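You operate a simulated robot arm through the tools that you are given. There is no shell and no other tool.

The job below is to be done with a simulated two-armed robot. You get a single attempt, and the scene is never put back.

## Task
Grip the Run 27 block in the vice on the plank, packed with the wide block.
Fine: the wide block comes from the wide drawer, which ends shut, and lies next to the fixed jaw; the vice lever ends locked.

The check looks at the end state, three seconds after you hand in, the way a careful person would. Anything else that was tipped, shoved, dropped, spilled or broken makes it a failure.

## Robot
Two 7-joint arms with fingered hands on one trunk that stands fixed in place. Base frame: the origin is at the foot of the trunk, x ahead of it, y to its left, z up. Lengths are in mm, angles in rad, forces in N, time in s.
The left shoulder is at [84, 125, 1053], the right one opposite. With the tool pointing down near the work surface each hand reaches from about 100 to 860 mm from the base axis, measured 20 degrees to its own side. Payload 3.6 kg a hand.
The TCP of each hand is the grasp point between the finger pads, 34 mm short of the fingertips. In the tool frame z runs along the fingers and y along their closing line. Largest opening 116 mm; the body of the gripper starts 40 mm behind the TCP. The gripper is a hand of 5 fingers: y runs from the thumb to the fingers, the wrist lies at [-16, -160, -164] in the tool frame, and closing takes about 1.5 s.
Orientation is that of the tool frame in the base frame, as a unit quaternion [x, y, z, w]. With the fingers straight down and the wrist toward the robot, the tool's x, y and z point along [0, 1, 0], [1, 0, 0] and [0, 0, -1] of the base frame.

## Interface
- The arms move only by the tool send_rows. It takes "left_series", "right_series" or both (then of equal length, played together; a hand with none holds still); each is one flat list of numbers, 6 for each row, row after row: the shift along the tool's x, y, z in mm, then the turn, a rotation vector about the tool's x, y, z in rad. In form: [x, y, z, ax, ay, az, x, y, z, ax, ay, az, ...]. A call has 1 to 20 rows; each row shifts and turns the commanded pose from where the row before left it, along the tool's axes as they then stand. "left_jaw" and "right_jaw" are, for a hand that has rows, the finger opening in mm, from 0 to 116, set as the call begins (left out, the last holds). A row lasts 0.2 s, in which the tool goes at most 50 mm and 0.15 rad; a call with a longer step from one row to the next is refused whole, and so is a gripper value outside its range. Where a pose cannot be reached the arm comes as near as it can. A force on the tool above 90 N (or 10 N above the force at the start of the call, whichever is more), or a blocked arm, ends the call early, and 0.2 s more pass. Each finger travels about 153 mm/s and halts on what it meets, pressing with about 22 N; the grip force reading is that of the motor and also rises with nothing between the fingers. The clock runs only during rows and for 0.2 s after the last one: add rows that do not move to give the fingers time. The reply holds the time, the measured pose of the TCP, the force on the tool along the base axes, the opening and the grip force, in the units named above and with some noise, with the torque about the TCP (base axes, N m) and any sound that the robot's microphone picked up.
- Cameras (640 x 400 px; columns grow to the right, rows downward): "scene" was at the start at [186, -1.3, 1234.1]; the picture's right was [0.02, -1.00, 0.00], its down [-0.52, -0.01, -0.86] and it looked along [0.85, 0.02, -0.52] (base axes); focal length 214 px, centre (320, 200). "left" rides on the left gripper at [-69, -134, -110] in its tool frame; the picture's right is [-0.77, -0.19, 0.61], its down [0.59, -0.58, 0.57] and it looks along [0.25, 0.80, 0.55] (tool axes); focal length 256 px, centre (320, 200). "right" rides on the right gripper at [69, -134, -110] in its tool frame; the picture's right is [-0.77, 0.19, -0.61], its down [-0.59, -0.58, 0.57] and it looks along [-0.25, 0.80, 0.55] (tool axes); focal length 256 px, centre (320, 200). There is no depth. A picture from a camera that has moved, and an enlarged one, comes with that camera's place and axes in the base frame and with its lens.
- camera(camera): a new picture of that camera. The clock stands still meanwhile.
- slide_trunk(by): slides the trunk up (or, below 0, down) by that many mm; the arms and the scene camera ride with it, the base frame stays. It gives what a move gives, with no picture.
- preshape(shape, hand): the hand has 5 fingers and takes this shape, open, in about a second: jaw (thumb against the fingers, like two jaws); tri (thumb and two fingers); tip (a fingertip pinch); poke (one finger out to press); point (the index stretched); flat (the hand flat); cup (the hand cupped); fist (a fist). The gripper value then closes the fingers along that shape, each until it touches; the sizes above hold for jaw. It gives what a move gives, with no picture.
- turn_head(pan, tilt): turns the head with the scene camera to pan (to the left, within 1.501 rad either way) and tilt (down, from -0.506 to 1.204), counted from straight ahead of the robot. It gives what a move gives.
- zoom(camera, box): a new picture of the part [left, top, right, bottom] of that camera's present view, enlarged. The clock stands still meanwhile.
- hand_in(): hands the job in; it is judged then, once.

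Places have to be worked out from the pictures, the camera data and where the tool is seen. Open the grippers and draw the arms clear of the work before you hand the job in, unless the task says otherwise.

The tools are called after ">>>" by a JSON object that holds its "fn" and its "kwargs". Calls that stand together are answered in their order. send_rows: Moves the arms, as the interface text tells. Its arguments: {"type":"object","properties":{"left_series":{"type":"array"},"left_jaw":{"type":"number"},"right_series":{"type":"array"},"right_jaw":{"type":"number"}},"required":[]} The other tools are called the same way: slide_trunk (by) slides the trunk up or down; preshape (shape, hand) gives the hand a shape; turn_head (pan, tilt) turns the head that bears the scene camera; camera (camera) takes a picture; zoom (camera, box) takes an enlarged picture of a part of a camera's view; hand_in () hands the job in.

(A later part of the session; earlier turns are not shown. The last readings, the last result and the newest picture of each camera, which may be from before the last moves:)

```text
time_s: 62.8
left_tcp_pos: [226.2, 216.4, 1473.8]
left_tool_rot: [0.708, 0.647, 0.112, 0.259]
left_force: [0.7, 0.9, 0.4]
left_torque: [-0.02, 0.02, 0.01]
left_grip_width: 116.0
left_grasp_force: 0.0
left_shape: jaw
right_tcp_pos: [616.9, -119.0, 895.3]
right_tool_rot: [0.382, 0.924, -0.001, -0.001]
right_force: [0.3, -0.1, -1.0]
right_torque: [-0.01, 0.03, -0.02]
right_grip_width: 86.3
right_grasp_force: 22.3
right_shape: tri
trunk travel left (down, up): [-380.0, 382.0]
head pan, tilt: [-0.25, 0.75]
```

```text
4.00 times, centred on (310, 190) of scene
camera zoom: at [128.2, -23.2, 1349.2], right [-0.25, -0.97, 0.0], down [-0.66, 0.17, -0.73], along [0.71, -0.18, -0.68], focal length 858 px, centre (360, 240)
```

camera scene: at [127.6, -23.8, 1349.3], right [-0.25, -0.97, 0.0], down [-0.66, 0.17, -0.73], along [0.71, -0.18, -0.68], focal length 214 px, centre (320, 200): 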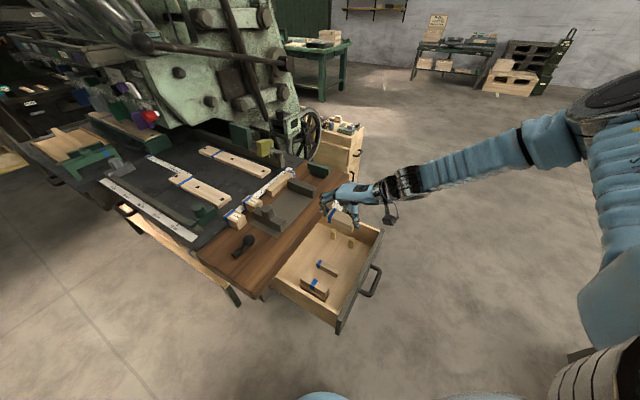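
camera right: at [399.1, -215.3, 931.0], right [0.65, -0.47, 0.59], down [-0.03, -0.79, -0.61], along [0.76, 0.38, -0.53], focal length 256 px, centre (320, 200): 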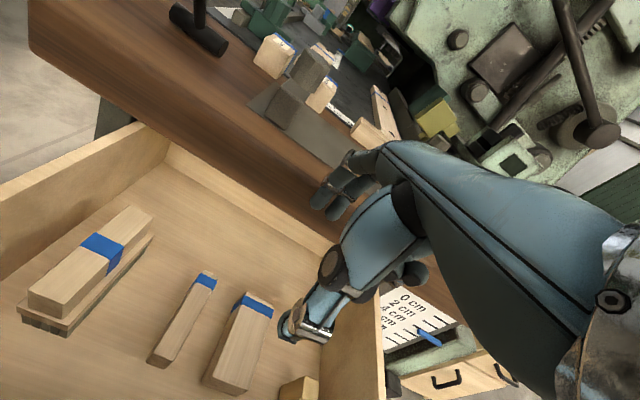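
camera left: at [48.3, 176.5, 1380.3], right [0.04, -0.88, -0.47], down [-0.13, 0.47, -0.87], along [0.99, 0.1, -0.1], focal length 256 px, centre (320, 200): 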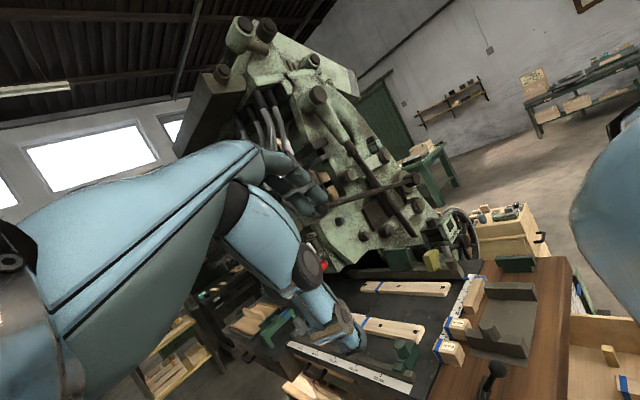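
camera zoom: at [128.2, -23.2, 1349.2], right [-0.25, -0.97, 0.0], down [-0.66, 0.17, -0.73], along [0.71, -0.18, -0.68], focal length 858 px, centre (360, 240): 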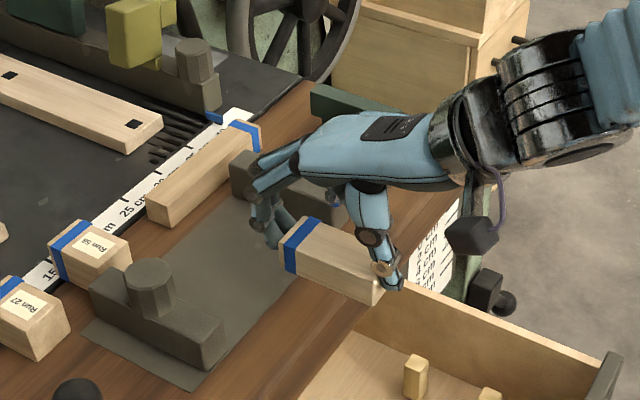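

Block and hand at p 520, q 352, z 895. Continuing 60 mm forward, then viewing from the wrist camera to check jaw and clearances.

>>> {"fn": "send_rows", "kwargs": {"right_series": [0, 20, 0, 0, 0, 0, 0, 20, 0, 0, 0, 0, 0, 20, 0, 0, 0, 0]}}

>>> {"fn": "camera", "kwargs": {"camera": "right"}}

>>> {"fn": "zoom", "kwargs": {"camera": "scene", "box": [250, 140, 370, 215]}}

```text
time_s: 63.6
left_tcp_pos: [225.7, 218.0, 1475.0]
left_tool_rot: [0.708, 0.648, 0.112, 0.258]
left_force: [0.3, 0.2, 0.8]
left_torque: [-0.02, 0.0, 0.0]
left_grip_width: 115.9
left_grasp_force: 0.1
left_shape: jaw
right_tcp_pos: [659.1, -78.5, 894.9]
right_tool_rot: [0.382, 0.924, 0.0, 0.0]
right_force: [0.6, 0.0, -0.2]
right_torque: [-0.01, -0.01, 0.01]
right_grip_width: 86.5
right_grasp_force: 22.0
right_shape: tri
trunk travel left (down, up): [-380.0, 382.0]
head pan, tilt: [-0.25, 0.75]
```

```text
taken
camera right: at [514.5, -121.4, 1005.4], right [0.68, -0.41, 0.61], down [0.01, -0.83, -0.56], along [0.74, 0.39, -0.56], focal length 256 px, centre (320, 200)
```

right: 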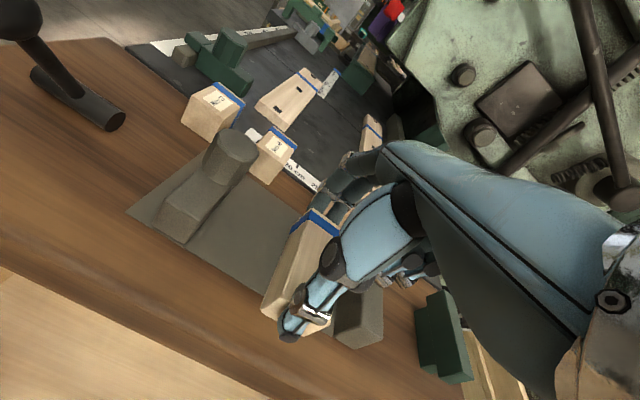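

```text
5.33 times, centred on (310, 178) of scene
camera zoom: at [128.4, -23.0, 1349.2], right [-0.25, -0.97, 0.0], down [-0.66, 0.17, -0.73], along [0.71, -0.18, -0.68], focal length 1144 px, centre (373, 320)
```

zoom: 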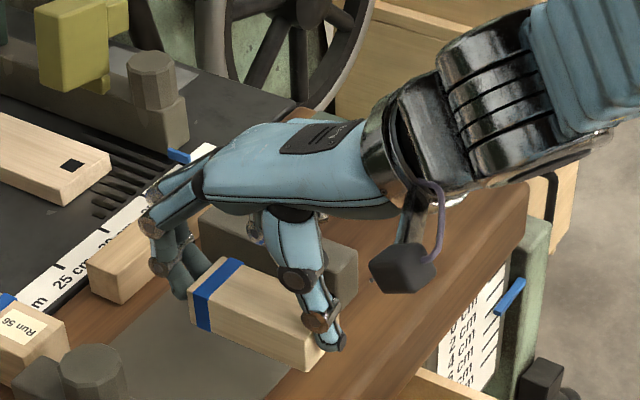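

The plank height ~806 is confirmed. I zoom to see how low the block sits in the fingers before placing.

>>> {"fn": "zoom", "kwargs": {"camera": "scene", "box": [275, 180, 355, 220]}}

>>> {"fn": "zoom", "kwargs": {"camera": "right", "box": [230, 170, 400, 370]}}

```text
8.00 times, centred on (315, 200) of scene
camera zoom: at [128.4, -23.0, 1349.2], right [-0.25, -0.97, 0.0], down [-0.66, 0.17, -0.73], along [0.71, -0.18, -0.68], focal length 1716 px, centre (360, 200)
```

zoom: 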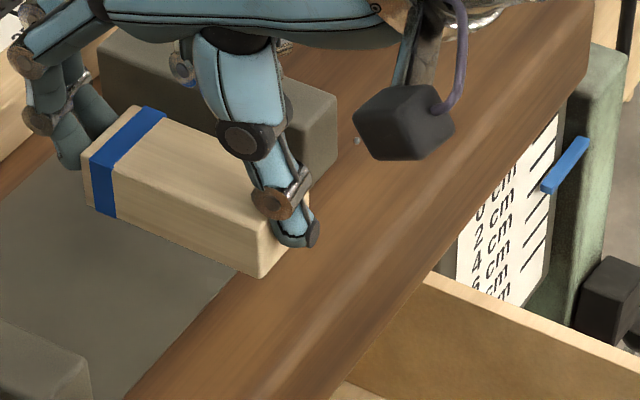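

```text
2.00 times, centred on (315, 270) of right
camera zoom: at [514.5, -121.4, 1005.4], right [0.68, -0.41, 0.61], down [0.01, -0.83, -0.56], along [0.74, 0.39, -0.56], focal length 512 px, centre (330, 60)
```

zoom: 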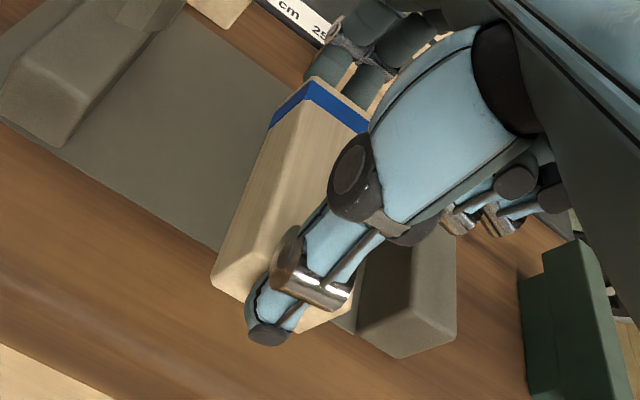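

The block hangs ≈45 mm below the TCP (bottom ≈850 now), with its centre ≈7 mm toward the thumb. I shift to p≈567, q≈450, leaving ~10 mm from the fixed jaw so the middle finger clears it.

>>> {"fn": "send_rows", "kwargs": {"right_series": [-15.2, 13.4, 0, 0, 0, 0, -15.1, 13.3, 0, 0, 0, 0, -15.1, 13.3, 0, 0, 0, 0, 0, 0, 0, 0, 0, 0]}}

>>> {"fn": "zoom", "kwargs": {"camera": "scene", "box": [270, 140, 370, 205]}}

>>> {"fn": "zoom", "kwargs": {"camera": "right", "box": [200, 150, 400, 350]}}

```text
time_s: 64.6
left_tcp_pos: [225.6, 215.7, 1474.7]
left_tool_rot: [0.708, 0.647, 0.114, 0.26]
left_force: [0.1, 0.4, 0.1]
left_torque: [0.04, -0.01, -0.02]
left_grip_width: 115.8
left_grasp_force: 0.1
left_shape: jaw
right_tcp_pos: [718.8, -82.9, 895.6]
right_tool_rot: [0.382, 0.924, 0.0, -0.001]
right_force: [-0.3, 0.3, -0.7]
right_torque: [-0.01, 0.0, -0.01]
right_grip_width: 86.5
right_grasp_force: 21.8
right_shape: tri
trunk travel left (down, up): [-380.0, 382.0]
head pan, tilt: [-0.25, 0.75]
```

```text
6.15 times, centred on (320, 172) of scene
camera zoom: at [127.6, -24.2, 1349.3], right [-0.25, -0.97, 0.0], down [-0.66, 0.17, -0.73], along [0.71, -0.18, -0.68], focal length 1320 px, centre (320, 369)
```

zoom: 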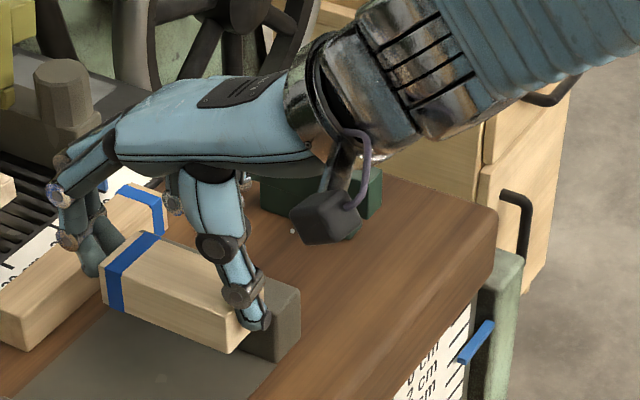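

```text
2.00 times, centred on (300, 250) of right
camera zoom: at [574.7, -126.7, 1005.6], right [0.68, -0.41, 0.61], down [0.01, -0.83, -0.56], along [0.74, 0.39, -0.55], focal length 512 px, centre (360, 100)
```

zoom: 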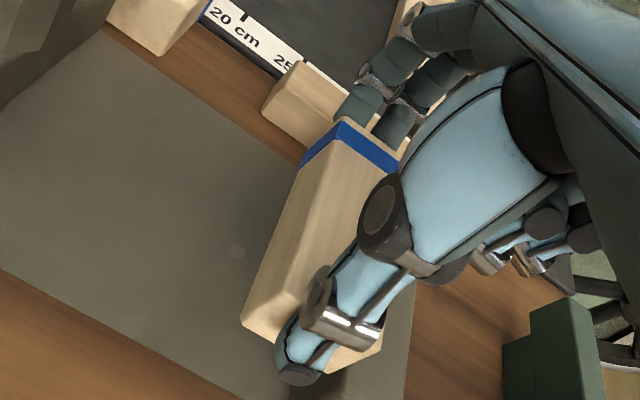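

Position p 567, q 450 as planned; fixed jaw inner face re-measured at p≈597, block right edge ≈588. I descend toward the plate.

>>> {"fn": "send_rows", "kwargs": {"right_series": [0, 0, 12, 0, 0, 0, 0, 0, 12, 0, 0, 0, 0, 0, 10, 0, 0, 0]}}

>>> {"fn": "zoom", "kwargs": {"camera": "scene", "box": [270, 140, 370, 205]}}

>>> {"fn": "zoom", "kwargs": {"camera": "right", "box": [200, 150, 400, 350]}}

```text
time_s: 65.4
left_tcp_pos: [226.8, 215.1, 1474.6]
left_tool_rot: [0.707, 0.648, 0.113, 0.259]
left_force: [0.1, 0.2, -0.3]
left_torque: [0.03, -0.01, -0.04]
left_grip_width: 115.9
left_grasp_force: 0.0
left_shape: jaw
right_tcp_pos: [719.2, -81.1, 861.5]
right_tool_rot: [0.383, 0.924, 0.0, 0.0]
right_force: [0.7, 0.8, -0.6]
right_torque: [0.01, 0.02, -0.02]
right_grip_width: 86.5
right_grasp_force: 21.9
right_shape: tri
trunk travel left (down, up): [-380.0, 382.0]
head pan, tilt: [-0.25, 0.75]
```

```text
6.15 times, centred on (320, 172) of scene
camera zoom: at [128.1, -24.0, 1349.2], right [-0.25, -0.97, 0.0], down [-0.66, 0.17, -0.73], along [0.71, -0.18, -0.68], focal length 1320 px, centre (320, 369)
```

zoom: 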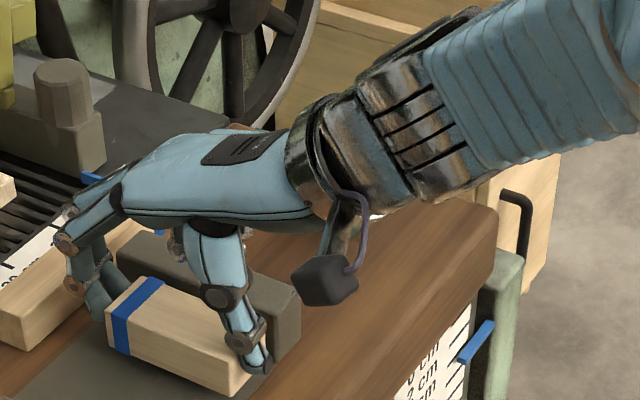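

```text
2.00 times, centred on (300, 250) of right
camera zoom: at [574.7, -126.5, 971.6], right [0.68, -0.41, 0.61], down [0.01, -0.83, -0.56], along [0.74, 0.39, -0.55], focal length 512 px, centre (360, 100)
```

zoom: 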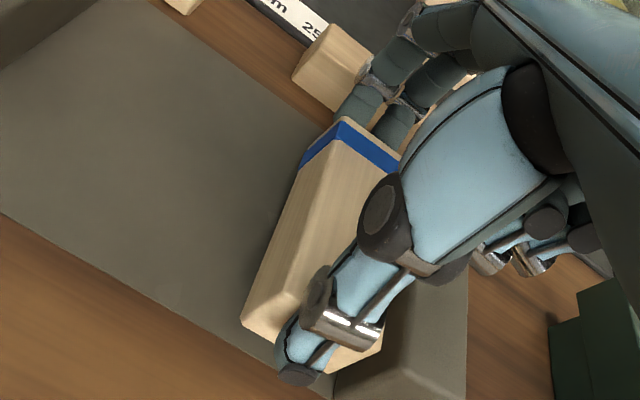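

No contact yet; the block hangs about 10 mm over the plate next to the jaw. Continuing down in small steps until a light touch.

>>> {"fn": "send_rows", "kwargs": {"right_series": [0, 0, 4, 0, 0, 0, 0, 0, 2, 0, 0, 0, 0, 0, 2, 0, 0, 0]}}

```text
time_s: 66.2
left_tcp_pos: [225.9, 215.7, 1475.0]
left_tool_rot: [0.708, 0.648, 0.112, 0.259]
left_force: [0.7, 0.1, -0.3]
left_torque: [0.0, 0.0, -0.01]
left_grip_width: 115.9
left_grasp_force: 0.0
left_shape: jaw
right_tcp_pos: [719.2, -82.3, 853.3]
right_tool_rot: [0.383, 0.924, -0.001, 0.0]
right_force: [0.4, 0.0, 0.0]
right_torque: [0.01, -0.01, 0.02]
right_grip_width: 86.4
right_grasp_force: 22.1
right_shape: tri
trunk travel left (down, up): [-380.0, 382.0]
head pan, tilt: [-0.25, 0.75]
```

Still no touch at 853. A few more 2 mm steps.

>>> {"fn": "send_rows", "kwargs": {"right_series": [0, 0, 2, 0, 0, 0, 0, 0, 2, 0, 0, 0]}}

>>> {"fn": "send_rows", "kwargs": {"right_series": [0, 0, 2, 0, 0, 0, 0, 0, 2, 0, 0, 0]}}

>>> {"fn": "zoom", "kwargs": {"camera": "scene", "box": [280, 160, 360, 210]}}

```text
time_s: 66.8
left_tcp_pos: [226.7, 217.4, 1474.9]
left_tool_rot: [0.708, 0.647, 0.113, 0.26]
left_force: [0.1, 0.4, -0.3]
left_torque: [-0.01, 0.0, -0.01]
left_grip_width: 116.0
left_grasp_force: 0.0
left_shape: jaw
right_tcp_pos: [719.3, -81.1, 850.2]
right_tool_rot: [0.382, 0.924, 0.0, -0.001]
right_force: [-1.1, -0.1, 3.9]
right_torque: [-0.15, 0.17, 0.02]
right_grip_width: 86.3
right_grasp_force: 21.9
right_shape: tri
trunk travel left (down, up): [-380.0, 382.0]
head pan, tilt: [-0.25, 0.75]
```

```text
time_s: 67.4
left_tcp_pos: [224.0, 215.4, 1475.3]
left_tool_rot: [0.708, 0.647, 0.113, 0.26]
left_force: [0.1, 0.5, -0.5]
left_torque: [0.02, -0.01, 0.03]
left_grip_width: 115.9
left_grasp_force: 0.0
left_shape: jaw
right_tcp_pos: [718.8, -81.2, 849.5]
right_tool_rot: [0.383, 0.924, 0.001, 0.001]
right_force: [-0.8, -0.7, 18.8]
right_torque: [-0.53, 0.49, -0.01]
right_grip_width: 86.3
right_grasp_force: 21.9
right_shape: tri
trunk travel left (down, up): [-380.0, 382.0]
head pan, tilt: [-0.25, 0.75]
```

```text
8.00 times, centred on (320, 185) of scene
camera zoom: at [125.7, -23.8, 1349.7], right [-0.25, -0.97, 0.0], down [-0.66, 0.17, -0.73], along [0.71, -0.18, -0.68], focal length 1716 px, centre (320, 320)
```

zoom: 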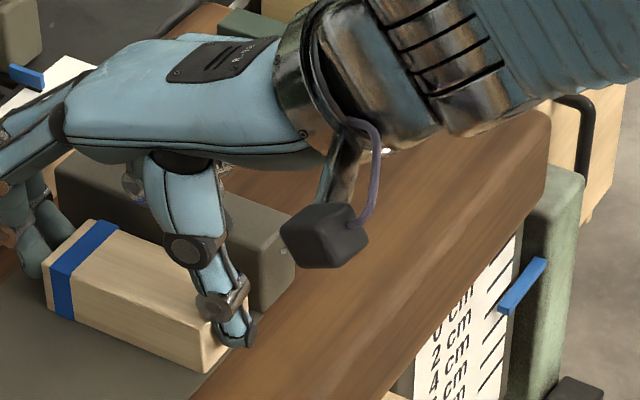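

Contact at TCP z≈850: the block is resting on the plate. I ease off 2 mm and open the fingers just a little.

>>> {"fn": "send_rows", "kwargs": {"right_series": [0, 0, -2, 0, 0, 0]}}

>>> {"fn": "send_rows", "kwargs": {"right_series": [0, 0, 0, 0, 0, 0, 0, 0, 0, 0, 0, 0, 0, 0, 0, 0, 0, 0, 0, 0, 0, 0, 0, 0], "right_jaw": 99}}

>>> {"fn": "zoom", "kwargs": {"camera": "right", "box": [200, 150, 400, 350]}}

>>> {"fn": "zoom", "kwargs": {"camera": "scene", "box": [270, 150, 350, 200]}}

```text
time_s: 67.8
left_tcp_pos: [223.9, 217.5, 1475.3]
left_tool_rot: [0.707, 0.648, 0.114, 0.259]
left_force: [-0.4, 1.2, -0.4]
left_torque: [-0.01, 0.02, 0.01]
left_grip_width: 115.9
left_grasp_force: 0.1
left_shape: jaw
right_tcp_pos: [718.1, -81.4, 849.5]
right_tool_rot: [0.383, 0.924, 0.0, 0.001]
right_force: [2.5, -0.3, 16.6]
right_torque: [-0.37, 0.29, -0.03]
right_grip_width: 86.3
right_grasp_force: 22.2
right_shape: tri
trunk travel left (down, up): [-380.0, 382.0]
head pan, tilt: [-0.25, 0.75]
```

```text
time_s: 68.8
left_tcp_pos: [227.2, 216.0, 1473.9]
left_tool_rot: [0.708, 0.647, 0.113, 0.26]
left_force: [-0.7, 0.0, 0.4]
left_torque: [0.02, -0.02, 0.0]
left_grip_width: 115.7
left_grasp_force: 0.1
left_shape: jaw
right_tcp_pos: [719.7, -81.5, 846.9]
right_tool_rot: [0.382, 0.924, -0.001, -0.001]
right_force: [-0.8, -0.4, -0.3]
right_torque: [0.01, -0.01, -0.03]
right_grip_width: 98.8
right_grasp_force: 0.0
right_shape: tri
trunk travel left (down, up): [-380.0, 382.0]
head pan, tilt: [-0.25, 0.75]
```

```text
2.00 times, centred on (300, 250) of right
camera zoom: at [574.4, -126.3, 957.1], right [0.68, -0.41, 0.61], down [0.01, -0.83, -0.56], along [0.74, 0.39, -0.56], focal length 512 px, centre (360, 100)
```

zoom: 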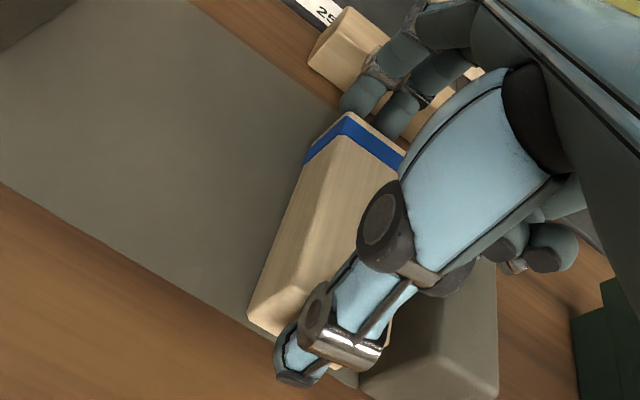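

```text
8.00 times, centred on (310, 175) of scene
camera zoom: at [127.7, -23.9, 1349.2], right [-0.25, -0.97, 0.0], down [-0.66, 0.17, -0.73], along [0.71, -0.18, -0.68], focal length 1716 px, centre (400, 400)
```

zoom: 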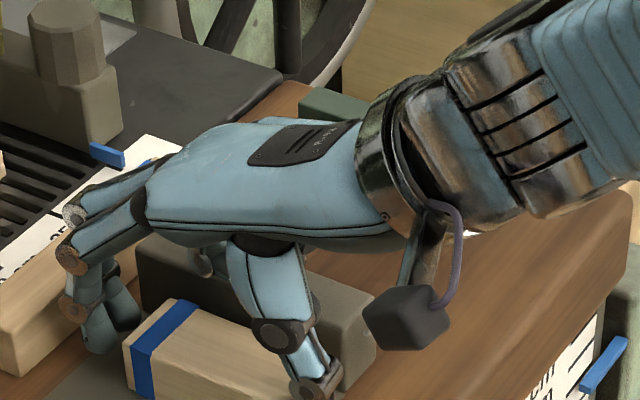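

The wide block stands free on the plate next to the fixed jaw. I lift the hand straight up and withdraw outward over the front edge.

>>> {"fn": "send_rows", "kwargs": {"right_series": [0, 0, -20, 0, 0, 0, 0, 0, -40, 0, 0, 0, 0, -25, -10, 0, 0, 0, 0, -45, 0, 0, 0, 0, 0, -45, 0, 0, 0, 0, 0, -45, 0, 0, 0, 0, 0, -45, 0, 0, 0, 0, 0, -45, 0, 0, 0, 0]}}

>>> {"fn": "camera", "kwargs": {"camera": "scene"}}

>>> {"fn": "zoom", "kwargs": {"camera": "scene", "box": [220, 140, 380, 240]}}

```text
time_s: 70.6
left_tcp_pos: [225.3, 214.5, 1475.3]
left_tool_rot: [0.708, 0.647, 0.113, 0.259]
left_force: [-0.9, 0.4, -0.4]
left_torque: [0.0, 0.0, 0.02]
left_grip_width: 115.9
left_grasp_force: 0.1
left_shape: jaw
right_tcp_pos: [540.9, -258.6, 918.9]
right_tool_rot: [0.383, 0.924, 0.001, -0.001]
right_force: [0.0, 0.3, -0.4]
right_torque: [-0.01, -0.03, -0.04]
right_grip_width: 98.7
right_grasp_force: 0.1
right_shape: tri
trunk travel left (down, up): [-380.0, 382.0]
head pan, tilt: [-0.25, 0.75]
```

```text
taken
camera scene: at [126.8, -25.4, 1349.3], right [-0.25, -0.97, 0.0], down [-0.66, 0.17, -0.73], along [0.71, -0.18, -0.68], focal length 214 px, centre (320, 200)
```

scene: 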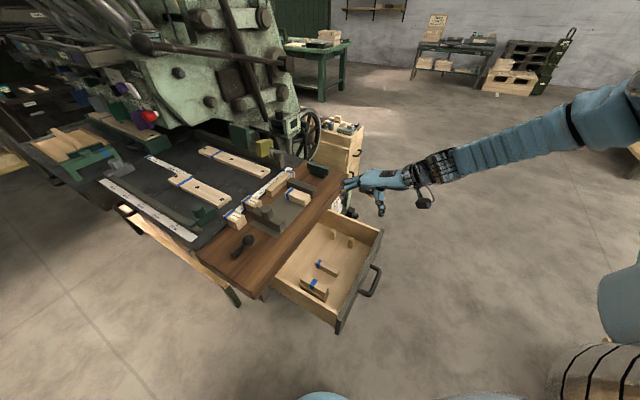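

```text
4.00 times, centred on (300, 190) of scene
camera zoom: at [126.8, -25.4, 1349.3], right [-0.25, -0.97, 0.0], down [-0.66, 0.17, -0.73], along [0.71, -0.18, -0.68], focal length 858 px, centre (400, 240)
```

zoom: 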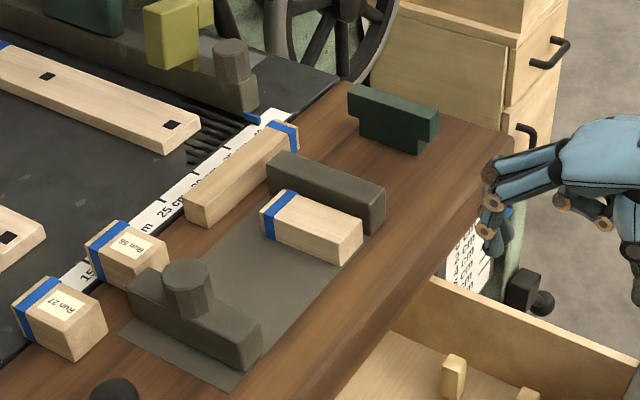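

The wide block stands squarely ~10 mm from the fixed jaw and nothing else moved. Now for closing the drawer: I set the right hand to "jaw", rotate it back to the handle attitude, and move out in front of the handle.

>>> {"fn": "preshape", "kwargs": {"shape": "jaw", "hand": "right"}}

>>> {"fn": "send_rows", "kwargs": {"right_series": [0, 0, 0, -0.1454, 0, 0, 0, 0, 0, -0.1454, 0, 0, 0, 0, 0, -0.1454, 0, 0, 0, 0, 0, -0.1454, 0, 0, 0, 0, 0, -0.1454, 0, 0, 0, 0, 0, -0.1454, 0, 0, 0, 0, 0, -0.1454, 0, 0, 0, 0, 0, -0.1454, 0, 0, 0, 0, 0, -0.1454, 0, 0, 18.4, -19.1, -33.3, 0, 0, 0, 18.4, -19.1, -33.3, 0, 0, 0, 18.4, -19.1, -33.3, 0, 0, 0, 18.4, -19.1, -33.3, 0, 0, 0, 18.4, -19.1, -33.3, 0, 0, 0], "right_jaw": 60}}

>>> {"fn": "camera", "kwargs": {"camera": "scene"}}

```text
time_s: 71.5
left_tcp_pos: [226.6, 215.7, 1474.2]
left_tool_rot: [0.708, 0.647, 0.113, 0.259]
left_force: [0.3, -0.7, 0.3]
left_torque: [0.02, -0.01, 0.01]
left_grip_width: 116.1
left_grasp_force: 0.1
left_shape: jaw
right_tcp_pos: [542.2, -257.3, 916.9]
right_tool_rot: [0.383, 0.924, -0.002, 0.0]
right_force: [1.0, -0.3, -0.2]
right_torque: [0.03, -0.03, -0.01]
right_grip_width: 115.6
right_grasp_force: 0.1
right_shape: jaw
trunk travel left (down, up): [-380.0, 382.0]
head pan, tilt: [-0.25, 0.75]
```

```text
time_s: 74.5
left_tcp_pos: [225.7, 214.5, 1474.4]
left_tool_rot: [0.708, 0.647, 0.113, 0.26]
left_force: [-0.3, 0.3, -0.3]
left_torque: [0.01, 0.0, 0.0]
left_grip_width: 115.7
left_grasp_force: 0.1
left_shape: jaw
right_tcp_pos: [346.3, -327.1, 870.5]
right_tool_rot: [0.303, 0.733, 0.563, 0.233]
right_force: [0.1, 0.6, -0.5]
right_torque: [0.03, -0.01, 0.01]
right_grip_width: 60.3
right_grasp_force: 0.1
right_shape: jaw
trunk travel left (down, up): [-380.0, 382.0]
head pan, tilt: [-0.25, 0.75]
```

```text
taken
camera scene: at [127.0, -24.6, 1349.3], right [-0.25, -0.97, 0.0], down [-0.66, 0.17, -0.73], along [0.71, -0.18, -0.68], focal length 214 px, centre (320, 200)
```

scene: 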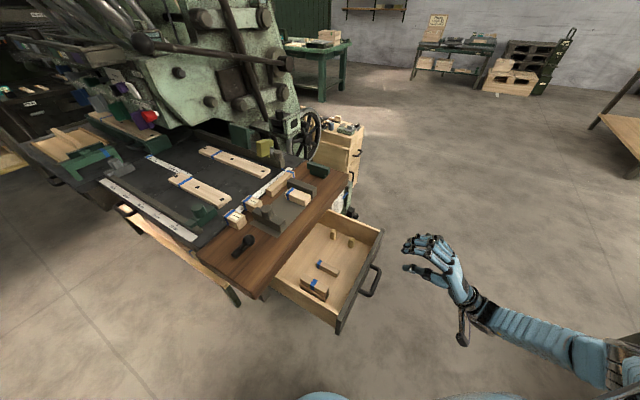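

Ready in front of the handle at z 870; now I lower the trunk 180 so the hand comes to handle height.

>>> {"fn": "slide_trunk", "kwargs": {"by": -180}}

>>> {"fn": "camera", "kwargs": {"camera": "right"}}

>>> {"fn": "zoom", "kwargs": {"camera": "scene", "box": [300, 200, 500, 325]}}

```text
time_s: 76.5
left_tcp_pos: [225.7, 216.6, 1295.9]
left_tool_rot: [0.708, 0.647, 0.113, 0.26]
left_force: [0.3, 0.3, 0.7]
left_torque: [0.04, 0.01, -0.01]
left_grip_width: 115.9
left_grasp_force: 0.1
left_shape: jaw
right_tcp_pos: [346.4, -324.9, 688.9]
right_tool_rot: [0.303, 0.734, 0.562, 0.232]
right_force: [0.3, -0.4, 0.7]
right_torque: [-0.02, -0.04, -0.02]
right_grip_width: 60.6
right_grasp_force: 0.0
right_shape: jaw
trunk travel left (down, up): [-200.0, 562.0]
head pan, tilt: [-0.25, 0.75]
```

```text
taken
camera right: at [196.1, -375.0, 588.3], right [0.16, -0.93, 0.34], down [0.7, -0.14, -0.7], along [0.7, 0.35, 0.62], focal length 256 px, centre (320, 200)
```

right: 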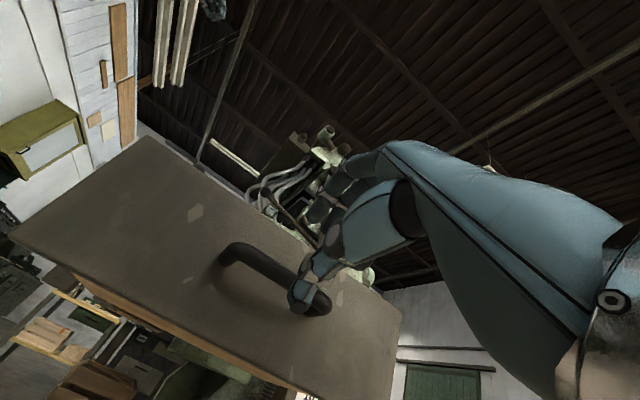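

```text
3.20 times, centred on (400, 262) of scene
camera zoom: at [200.1, -24.2, 1164.3], right [-0.25, -0.97, 0.0], down [-0.66, 0.17, -0.73], along [0.71, -0.18, -0.68], focal length 686 px, centre (64, 0)
```

zoom: 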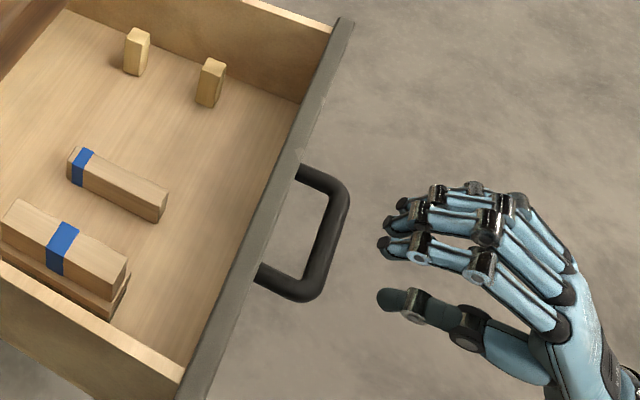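

The hand is aligned with the handle bar. I advance 50 mm with the fingers open to straddle it.

>>> {"fn": "send_rows", "kwargs": {"right_series": [0, 0, 15, 0, 0, 0, 0, 0, 15, 0, 0, 0, 0, 0, 10, 0, 0, 0, 0, 0, 10, 0, 0, 0]}}

>>> {"fn": "zoom", "kwargs": {"camera": "scene", "box": [300, 200, 500, 325]}}

>>> {"fn": "camera", "kwargs": {"camera": "right"}}

```text
time_s: 77.5
left_tcp_pos: [226.9, 216.0, 1294.7]
left_tool_rot: [0.707, 0.648, 0.113, 0.259]
left_force: [0.4, -0.5, 0.3]
left_torque: [-0.01, 0.03, 0.0]
left_grip_width: 116.2
left_grasp_force: 0.0
left_shape: jaw
right_tcp_pos: [379.5, -290.4, 676.1]
right_tool_rot: [0.303, 0.733, 0.563, 0.232]
right_force: [0.3, -0.9, 0.2]
right_torque: [0.0, 0.01, 0.0]
right_grip_width: 59.8
right_grasp_force: 0.0
right_shape: jaw
trunk travel left (down, up): [-200.0, 562.0]
head pan, tilt: [-0.25, 0.75]
```

```text
3.20 times, centred on (400, 262) of scene
camera zoom: at [200.4, -24.1, 1164.1], right [-0.25, -0.97, 0.0], down [-0.66, 0.17, -0.73], along [0.71, -0.18, -0.68], focal length 686 px, centre (64, 0)
```

zoom: 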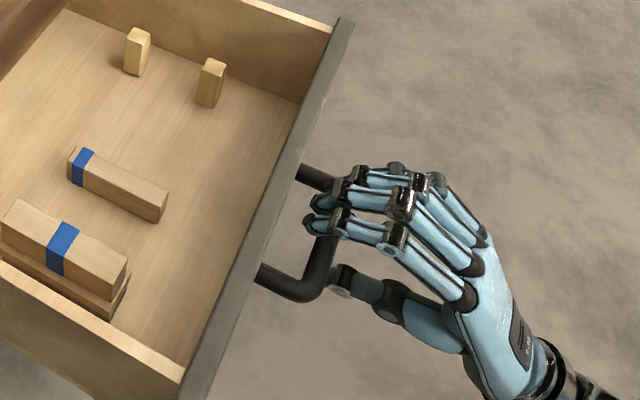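

```text
taken
camera right: at [230.3, -340.4, 575.3], right [0.16, -0.93, 0.34], down [0.7, -0.14, -0.7], along [0.7, 0.35, 0.62], focal length 256 px, centre (320, 200)
```

right: 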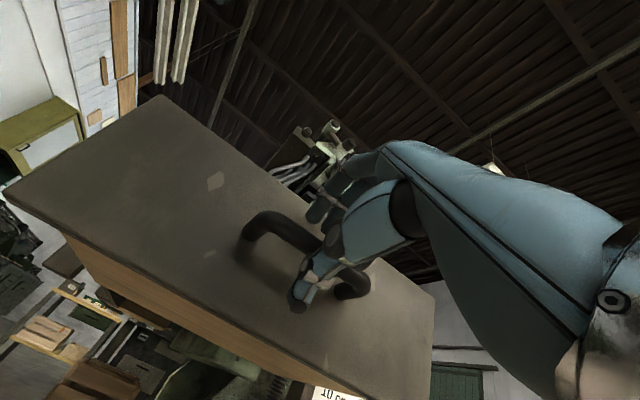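

Same view as in the first grasp. I advance 6 mm more and close on the bar.

>>> {"fn": "send_rows", "kwargs": {"right_series": [0, 0, 6, 0, 0, 0]}}

>>> {"fn": "send_rows", "kwargs": {"right_series": [0, 0, 0, 0, 0, 0, 0, 0, 0, 0, 0, 0, 0, 0, 0, 0, 0, 0, 0, 0, 0, 0, 0, 0, 0, 0, 0, 0, 0, 0, 0, 0, 0, 0, 0, 0, 0, 0, 0, 0, 0, 0], "right_jaw": 0}}

>>> {"fn": "zoom", "kwargs": {"camera": "scene", "box": [300, 200, 500, 325]}}

```text
time_s: 77.9
left_tcp_pos: [227.4, 216.3, 1295.3]
left_tool_rot: [0.707, 0.648, 0.114, 0.259]
left_force: [0.7, 0.2, 0.6]
left_torque: [0.01, -0.03, 0.0]
left_grip_width: 115.9
left_grasp_force: 0.1
left_shape: jaw
right_tcp_pos: [384.2, -286.1, 675.0]
right_tool_rot: [0.304, 0.733, 0.562, 0.233]
right_force: [0.0, -0.2, 0.0]
right_torque: [0.02, 0.0, 0.03]
right_grip_width: 60.5
right_grasp_force: 0.1
right_shape: jaw
trunk travel left (down, up): [-200.0, 562.0]
head pan, tilt: [-0.25, 0.75]
```

```text
time_s: 79.5
left_tcp_pos: [226.7, 216.9, 1294.8]
left_tool_rot: [0.708, 0.648, 0.112, 0.259]
left_force: [0.6, -0.3, -0.5]
left_torque: [0.0, -0.03, -0.03]
left_grip_width: 115.8
left_grasp_force: 0.0
left_shape: jaw
right_tcp_pos: [384.1, -285.0, 674.6]
right_tool_rot: [0.304, 0.734, 0.562, 0.232]
right_force: [1.1, 1.8, -2.5]
right_torque: [-0.08, -0.05, -0.12]
right_grip_width: 7.9
right_grasp_force: 22.2
right_shape: jaw
trunk travel left (down, up): [-200.0, 562.0]
head pan, tilt: [-0.25, 0.75]
```

```text
3.20 times, centred on (400, 262) of scene
camera zoom: at [200.7, -24.1, 1164.0], right [-0.25, -0.97, 0.0], down [-0.66, 0.17, -0.73], along [0.71, -0.18, -0.68], focal length 686 px, centre (64, 0)
```

zoom: 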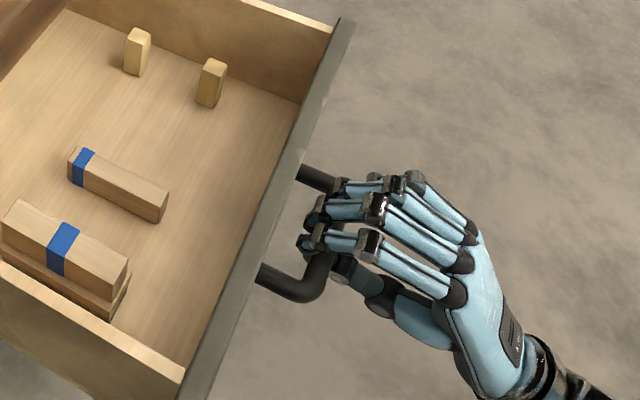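

Firm grip. I push the drawer in gently, 60 mm to begin with, to avoid jolting the upright pieces inside.

>>> {"fn": "send_rows", "kwargs": {"right_series": [0, 1.04, 3.86, 0, 0, 0, 0, 2.07, 7.73, 0, 0, 0, 0, 2.59, 9.66, 0, 0, 0, 0, 2.59, 9.66, 0, 0, 0, 0, 2.59, 9.66, 0, 0, 0, 0, 2.59, 9.66, 0, 0, 0, 0, 2.07, 7.73, 0, 0, 0]}}

>>> {"fn": "zoom", "kwargs": {"camera": "scene", "box": [240, 180, 440, 305]}}

```text
time_s: 81.1
left_tcp_pos: [226.2, 216.4, 1294.3]
left_tool_rot: [0.708, 0.647, 0.113, 0.26]
left_force: [0.8, -0.3, -0.5]
left_torque: [-0.01, -0.03, 0.0]
left_grip_width: 116.0
left_grasp_force: 0.0
left_shape: jaw
right_tcp_pos: [427.1, -243.0, 674.2]
right_tool_rot: [0.304, 0.733, 0.561, 0.233]
right_force: [-1.1, 0.7, -2.0]
right_torque: [-0.11, -0.09, -0.05]
right_grip_width: 7.6
right_grasp_force: 22.4
right_shape: jaw
trunk travel left (down, up): [-200.0, 562.0]
head pan, tilt: [-0.25, 0.75]
```

```text
3.20 times, centred on (340, 242) of scene
camera zoom: at [200.5, -24.0, 1164.1], right [-0.25, -0.97, 0.0], down [-0.66, 0.17, -0.73], along [0.71, -0.18, -0.68], focal length 686 px, centre (256, 64)
```

zoom: 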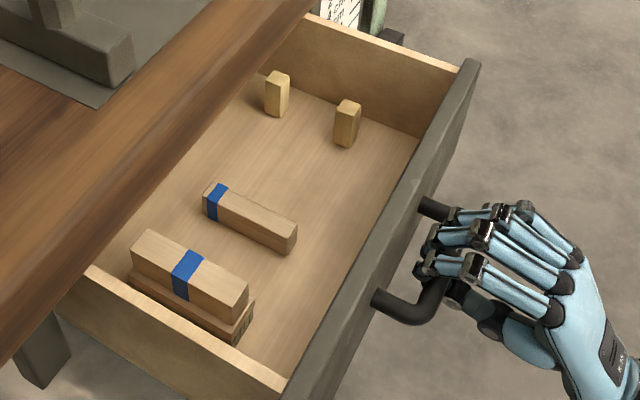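

The drawer follows smoothly. I push another 150 mm.

>>> {"fn": "send_rows", "kwargs": {"right_series": [0, 1.55, 5.8, 0, 0, 0, 0, 2.59, 9.66, 0, 0, 0, 0, 2.59, 9.66, 0, 0, 0, 0, 2.59, 9.66, 0, 0, 0, 0, 2.59, 9.66, 0, 0, 0, 0, 2.59, 9.66, 0, 0, 0, 0, 2.59, 9.66, 0, 0, 0, 0, 2.59, 9.66, 0, 0, 0, 0, 2.59, 9.66, 0, 0, 0, 0, 2.59, 9.66, 0, 0, 0, 0, 2.59, 9.66, 0, 0, 0, 0, 2.59, 9.66, 0, 0, 0, 0, 2.59, 9.66, 0, 0, 0, 0, 2.59, 9.66, 0, 0, 0, 0, 2.07, 7.73, 0, 0, 0, 0, 1.55, 5.8, 0, 0, 0]}}

>>> {"fn": "zoom", "kwargs": {"camera": "scene", "box": [220, 170, 420, 295]}}

```text
time_s: 84.5
left_tcp_pos: [225.3, 217.0, 1294.4]
left_tool_rot: [0.708, 0.648, 0.112, 0.26]
left_force: [1.1, -0.2, -0.3]
left_torque: [0.0, 0.0, 0.01]
left_grip_width: 115.8
left_grasp_force: 0.1
left_shape: jaw
right_tcp_pos: [532.6, -136.7, 674.1]
right_tool_rot: [0.304, 0.733, 0.562, 0.232]
right_force: [-1.6, 1.1, -2.8]
right_torque: [-0.14, -0.12, -0.05]
right_grip_width: 7.9
right_grasp_force: 22.2
right_shape: jaw
trunk travel left (down, up): [-200.0, 562.0]
head pan, tilt: [-0.25, 0.75]
```

```text
3.20 times, centred on (320, 232) of scene
camera zoom: at [200.5, -23.8, 1164.1], right [-0.25, -0.97, 0.0], down [-0.66, 0.17, -0.73], along [0.71, -0.18, -0.68], focal length 686 px, centre (320, 96)
```

zoom: 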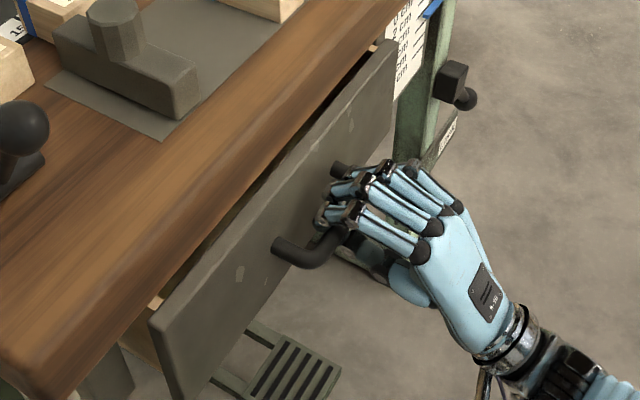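

About 28 mm remain. I push 20 mm in 5 mm steps, then finish gently while watching the force.

>>> {"fn": "send_rows", "kwargs": {"right_series": [0, 1.29, 4.83, 0, 0, 0, 0, 1.29, 4.83, 0, 0, 0, 0, 1.29, 4.83, 0, 0, 0, 0, 1.29, 4.83, 0, 0, 0]}}

>>> {"fn": "send_rows", "kwargs": {"right_series": [0, 0.78, 2.9, 0, 0, 0, 0, 0.78, 2.9, 0, 0, 0]}}

>>> {"fn": "zoom", "kwargs": {"camera": "scene", "box": [220, 170, 420, 295]}}

```text
time_s: 85.5
left_tcp_pos: [226.1, 216.1, 1295.7]
left_tool_rot: [0.708, 0.647, 0.113, 0.259]
left_force: [-0.2, 0.4, 0.4]
left_torque: [-0.01, 0.03, 0.02]
left_grip_width: 115.7
left_grasp_force: 0.1
left_shape: jaw
right_tcp_pos: [547.0, -123.1, 674.8]
right_tool_rot: [0.303, 0.734, 0.562, 0.232]
right_force: [-0.8, 0.3, -0.9]
right_torque: [-0.12, -0.14, -0.09]
right_grip_width: 7.8
right_grasp_force: 21.9
right_shape: jaw
trunk travel left (down, up): [-200.0, 562.0]
head pan, tilt: [-0.25, 0.75]
```

```text
time_s: 86.1
left_tcp_pos: [226.7, 216.8, 1295.1]
left_tool_rot: [0.708, 0.648, 0.113, 0.259]
left_force: [-0.4, -0.5, 0.9]
left_torque: [0.02, -0.01, -0.01]
left_grip_width: 115.9
left_grasp_force: 0.0
left_shape: jaw
right_tcp_pos: [551.9, -118.1, 674.3]
right_tool_rot: [0.303, 0.734, 0.562, 0.232]
right_force: [-1.6, 0.6, -2.1]
right_torque: [-0.13, -0.14, -0.02]
right_grip_width: 7.9
right_grasp_force: 22.0
right_shape: jaw
trunk travel left (down, up): [-200.0, 562.0]
head pan, tilt: [-0.25, 0.75]
```

```text
3.20 times, centred on (320, 232) of scene
camera zoom: at [200.6, -24.0, 1164.1], right [-0.25, -0.97, 0.0], down [-0.66, 0.17, -0.73], along [0.71, -0.18, -0.68], focal length 686 px, centre (320, 96)
```

zoom: 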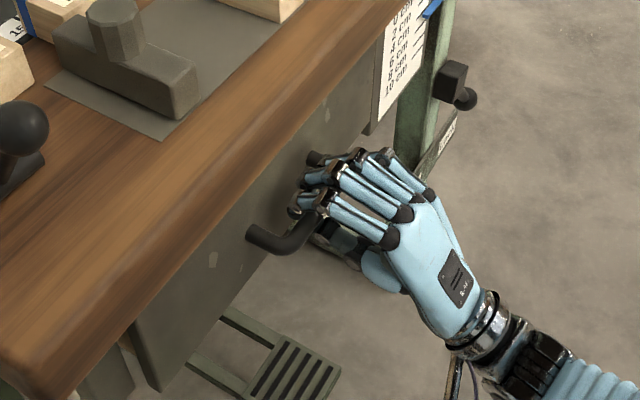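

Almost shut and no resistance yet. Continuing in 2 mm steps until I feel the stop.

>>> {"fn": "send_rows", "kwargs": {"right_series": [0, 0.52, 1.93, 0, 0, 0, 0, 0.52, 1.93, 0, 0, 0]}}

>>> {"fn": "send_rows", "kwargs": {"right_series": [0, 0.52, 1.93, 0, 0, 0]}}

```text
time_s: 86.7
left_tcp_pos: [227.4, 216.3, 1295.2]
left_tool_rot: [0.707, 0.648, 0.114, 0.259]
left_force: [0.4, 0.4, 0.0]
left_torque: [0.0, -0.01, -0.01]
left_grip_width: 115.9
left_grasp_force: 0.0
left_shape: jaw
right_tcp_pos: [554.4, -116.0, 673.8]
right_tool_rot: [0.305, 0.733, 0.561, 0.233]
right_force: [-1.1, -0.7, -2.2]
right_torque: [-0.13, -0.11, -0.07]
right_grip_width: 7.8
right_grasp_force: 21.8
right_shape: jaw
trunk travel left (down, up): [-200.0, 562.0]
head pan, tilt: [-0.25, 0.75]
```

```text
time_s: 87.1
left_tcp_pos: [225.6, 215.3, 1295.4]
left_tool_rot: [0.708, 0.647, 0.113, 0.26]
left_force: [0.4, 0.5, -0.6]
left_torque: [-0.01, -0.01, -0.02]
left_grip_width: 115.6
left_grasp_force: 0.0
left_shape: jaw
right_tcp_pos: [553.9, -116.4, 674.6]
right_tool_rot: [0.304, 0.734, 0.562, 0.232]
right_force: [-5.7, -3.8, -1.5]
right_torque: [-0.12, -0.13, -0.06]
right_grip_width: 7.4
right_grasp_force: 21.7
right_shape: jaw
trunk travel left (down, up): [-200.0, 562.0]
head pan, tilt: [-0.25, 0.75]
```

The stop is felt (≈7 N, no further advance). One more small push to confirm, then release.

>>> {"fn": "send_rows", "kwargs": {"right_series": [0, 0.4, 1.5, 0, 0, 0]}}

>>> {"fn": "send_rows", "kwargs": {"right_series": [0, -0.4, -1.5, 0, 0, 0, 0, -0.4, -1.5, 0, 0, 0]}}

>>> {"fn": "send_rows", "kwargs": {"right_series": [0, 0, 0, 0, 0, 0, 0, 0, 0, 0, 0, 0, 0, 0, 0, 0, 0, 0, 0, 0, 0, 0, 0, 0], "right_jaw": 60}}

```text
time_s: 87.5
left_tcp_pos: [225.8, 214.2, 1294.6]
left_tool_rot: [0.708, 0.647, 0.113, 0.26]
left_force: [-0.5, -0.6, -0.6]
left_torque: [0.0, 0.05, -0.02]
left_grip_width: 115.8
left_grasp_force: 0.1
left_shape: jaw
right_tcp_pos: [556.4, -114.3, 673.8]
right_tool_rot: [0.304, 0.734, 0.561, 0.232]
right_force: [-11.5, -8.4, -5.7]
right_torque: [-0.27, -0.03, -0.01]
right_grip_width: 7.0
right_grasp_force: 21.8
right_shape: jaw
trunk travel left (down, up): [-200.0, 562.0]
head pan, tilt: [-0.25, 0.75]
```

```text
time_s: 88.1
left_tcp_pos: [226.6, 216.0, 1294.6]
left_tool_rot: [0.708, 0.648, 0.112, 0.258]
left_force: [-0.9, -0.1, 0.5]
left_torque: [0.0, -0.01, 0.0]
left_grip_width: 115.9
left_grasp_force: 0.1
left_shape: jaw
right_tcp_pos: [554.5, -114.6, 673.1]
right_tool_rot: [0.304, 0.734, 0.561, 0.232]
right_force: [0.4, 0.5, -8.2]
right_torque: [-0.22, 0.01, 0.05]
right_grip_width: 6.4
right_grasp_force: 21.6
right_shape: jaw
trunk travel left (down, up): [-200.0, 562.0]
head pan, tilt: [-0.25, 0.75]
```

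```text
time_s: 89.1
left_tcp_pos: [226.0, 215.5, 1296.1]
left_tool_rot: [0.708, 0.647, 0.113, 0.26]
left_force: [-0.6, 0.0, 0.9]
left_torque: [0.03, 0.01, 0.02]
left_grip_width: 115.9
left_grasp_force: 0.0
left_shape: jaw
right_tcp_pos: [554.3, -116.8, 675.0]
right_tool_rot: [0.304, 0.734, 0.562, 0.233]
right_force: [0.3, 0.8, -0.1]
right_torque: [0.01, 0.0, -0.01]
right_grip_width: 59.8
right_grasp_force: 0.1
right_shape: jaw
trunk travel left (down, up): [-200.0, 562.0]
head pan, tilt: [-0.25, 0.75]
```

Hand open with zero force. I back out along the finger direction and check that the drawer stayed shut.

>>> {"fn": "send_rows", "kwargs": {"right_series": [0, 0, -10, 0, 0, 0, 0, 0, -20, 0, 0, 0, 0, 0, -30, 0, 0, 0, 0, 0, -40, 0, 0, 0]}}

>>> {"fn": "zoom", "kwargs": {"camera": "scene", "box": [200, 150, 420, 290]}}

>>> {"fn": "camera", "kwargs": {"camera": "right"}}

```text
time_s: 90.1
left_tcp_pos: [226.9, 215.9, 1295.0]
left_tool_rot: [0.708, 0.647, 0.114, 0.26]
left_force: [0.8, -0.8, 0.6]
left_torque: [0.03, 0.01, 0.01]
left_grip_width: 116.0
left_grasp_force: 0.1
left_shape: jaw
right_tcp_pos: [486.6, -184.7, 700.0]
right_tool_rot: [0.304, 0.734, 0.561, 0.232]
right_force: [-0.2, 0.6, -0.7]
right_torque: [-0.03, 0.03, 0.0]
right_grip_width: 59.7
right_grasp_force: 0.1
right_shape: jaw
trunk travel left (down, up): [-200.0, 562.0]
head pan, tilt: [-0.25, 0.75]
```

```text
2.86 times, centred on (310, 220) of scene
camera zoom: at [200.2, -24.5, 1164.2], right [-0.25, -0.97, 0.0], down [-0.66, 0.17, -0.73], along [0.71, -0.18, -0.68], focal length 613 px, centre (349, 143)
```

zoom: 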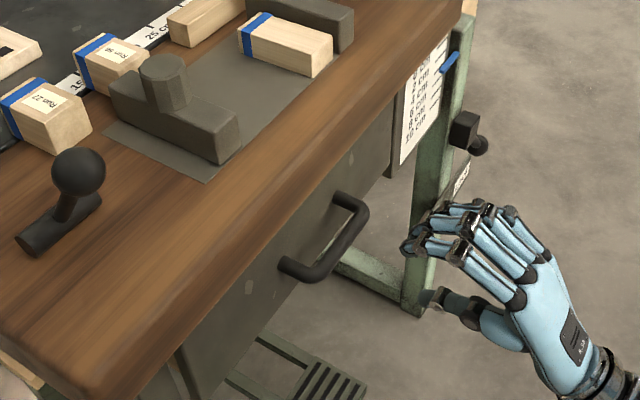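

```text
taken
camera right: at [336.8, -235.1, 598.8], right [0.16, -0.93, 0.34], down [0.7, -0.14, -0.7], along [0.7, 0.35, 0.62], focal length 256 px, centre (320, 200)
```

right: 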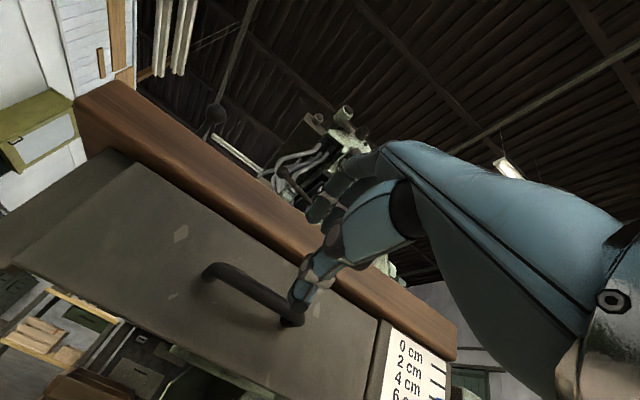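

The drawer is shut as at the start and the wide block sits in the vice. Next I bring the right hand up again (trunk +180), turn the fingers down and take the "tri" shape to fetch Run 27.

>>> {"fn": "slide_trunk", "kwargs": {"by": 180}}

>>> {"fn": "send_rows", "kwargs": {"right_series": [0, 0, 0, 0.1454, 0, 0, 0, 0, 0, 0.1454, 0, 0, 0, 0, 0, 0.1454, 0, 0, 0, 0, 0, 0.1454, 0, 0, 0, 0, 0, 0.1454, 0, 0, 0, 0, 0, 0.1454, 0, 0, 0, 0, 0, 0.1454, 0, 0, 0, 0, 0, 0.1454, 0, 0, 0, 0, 0, 0.1454, 0, 0, 0, 0, 0, 0, 0, 0]}}

>>> {"fn": "preshape", "kwargs": {"shape": "tri", "hand": "right"}}

>>> {"fn": "camera", "kwargs": {"camera": "scene"}}

```text
time_s: 92.1
left_tcp_pos: [226.9, 215.2, 1474.8]
left_tool_rot: [0.708, 0.648, 0.113, 0.259]
left_force: [0.7, 0.3, -0.5]
left_torque: [0.03, -0.01, 0.0]
left_grip_width: 115.7
left_grasp_force: 0.0
left_shape: jaw
right_tcp_pos: [486.6, -184.2, 879.7]
right_tool_rot: [0.304, 0.734, 0.562, 0.232]
right_force: [-0.8, 0.1, 0.2]
right_torque: [-0.01, 0.01, -0.03]
right_grip_width: 59.7
right_grasp_force: 0.1
right_shape: jaw
trunk travel left (down, up): [-380.0, 382.0]
head pan, tilt: [-0.25, 0.75]
```

```text
time_s: 94.3
left_tcp_pos: [225.7, 214.4, 1474.9]
left_tool_rot: [0.708, 0.647, 0.113, 0.259]
left_force: [0.2, -0.7, -0.3]
left_torque: [-0.01, 0.0, 0.03]
left_grip_width: 115.8
left_grasp_force: 0.0
left_shape: jaw
right_tcp_pos: [486.6, -185.9, 880.5]
right_tool_rot: [0.384, 0.923, -0.001, -0.002]
right_force: [0.5, 0.1, 0.5]
right_torque: [0.03, -0.01, -0.01]
right_grip_width: 59.5
right_grasp_force: 0.0
right_shape: jaw
trunk travel left (down, up): [-380.0, 382.0]
head pan, tilt: [-0.25, 0.75]
```

```text
time_s: 95.2
left_tcp_pos: [226.0, 215.6, 1475.5]
left_tool_rot: [0.707, 0.648, 0.113, 0.26]
left_force: [-0.4, -0.5, 0.2]
left_torque: [0.0, -0.01, 0.01]
left_grip_width: 115.9
left_grasp_force: 0.0
left_shape: jaw
right_tcp_pos: [487.1, -183.6, 881.3]
right_tool_rot: [0.383, 0.924, -0.001, 0.0]
right_force: [0.1, 0.1, 0.0]
right_torque: [-0.01, -0.01, 0.0]
right_grip_width: 115.8
right_grasp_force: 0.0
right_shape: tri
trunk travel left (down, up): [-380.0, 382.0]
head pan, tilt: [-0.25, 0.75]
```

```text
taken
camera scene: at [127.8, -24.2, 1349.2], right [-0.25, -0.97, 0.0], down [-0.66, 0.17, -0.73], along [0.71, -0.18, -0.68], focal length 214 px, centre (320, 200)
```

scene: 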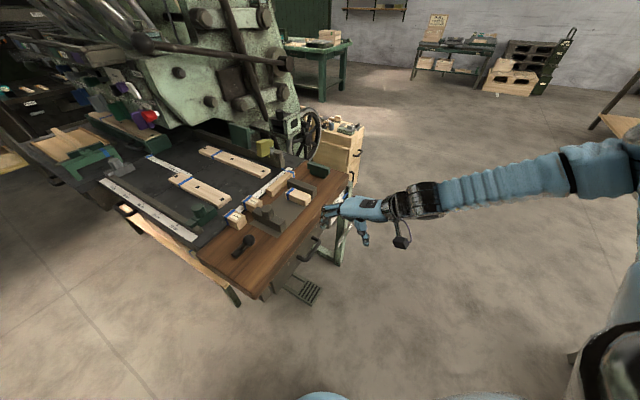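

Good posture. I rise 100 mm and move toward Run 27 at a height clear of the lever ball, stopping short to look.

>>> {"fn": "send_rows", "kwargs": {"right_series": [0, 0, -50, 0, 0, 0, 0, 0, -50, 0, 0, 0, 13, 40, 0, 0, 0, 0, 13, 40, 0, 0, 0, 0, 13, 40, 0, 0, 0, 0, 13, 40, 0, 0, 0, 0, 13, 40, 0, 0, 0, 0, 13, 40, 0, 0, 0, 0, 13, 30, 0, 0, 0, 0], "right_jaw": 80}}

>>> {"fn": "camera", "kwargs": {"camera": "scene"}}

>>> {"fn": "camera", "kwargs": {"camera": "right"}}

```text
time_s: 97.2
left_tcp_pos: [226.2, 217.8, 1474.9]
left_tool_rot: [0.708, 0.648, 0.113, 0.259]
left_force: [0.7, 0.4, -0.4]
left_torque: [-0.05, 0.03, 0.01]
left_grip_width: 115.9
left_grasp_force: 0.1
left_shape: jaw
right_tcp_pos: [615.5, 74.5, 980.5]
right_tool_rot: [0.382, 0.924, 0.0, 0.0]
right_force: [0.2, -0.6, -0.5]
right_torque: [-0.04, -0.01, 0.02]
right_grip_width: 80.1
right_grasp_force: 0.1
right_shape: tri
trunk travel left (down, up): [-380.0, 382.0]
head pan, tilt: [-0.25, 0.75]
```

```text
taken
camera scene: at [128.2, -22.8, 1349.2], right [-0.25, -0.97, 0.0], down [-0.66, 0.17, -0.73], along [0.71, -0.18, -0.68], focal length 214 px, centre (320, 200)
```

scene: 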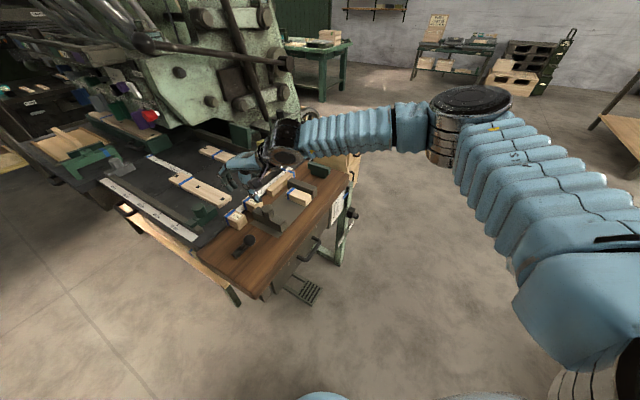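

```text
taken
camera right: at [469.9, 28.0, 1090.4], right [0.68, -0.41, 0.61], down [0.01, -0.83, -0.56], along [0.74, 0.39, -0.56], focal length 256 px, centre (320, 200)
```

right: 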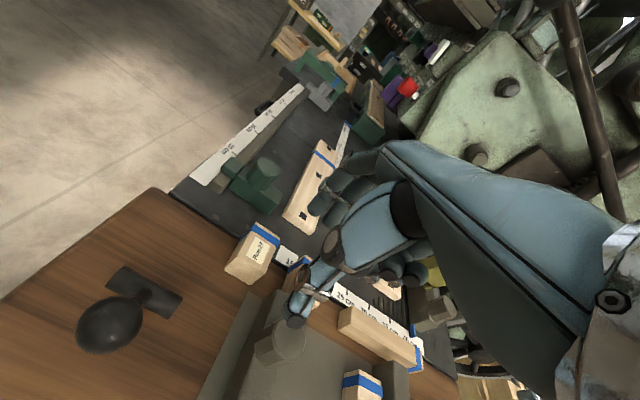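

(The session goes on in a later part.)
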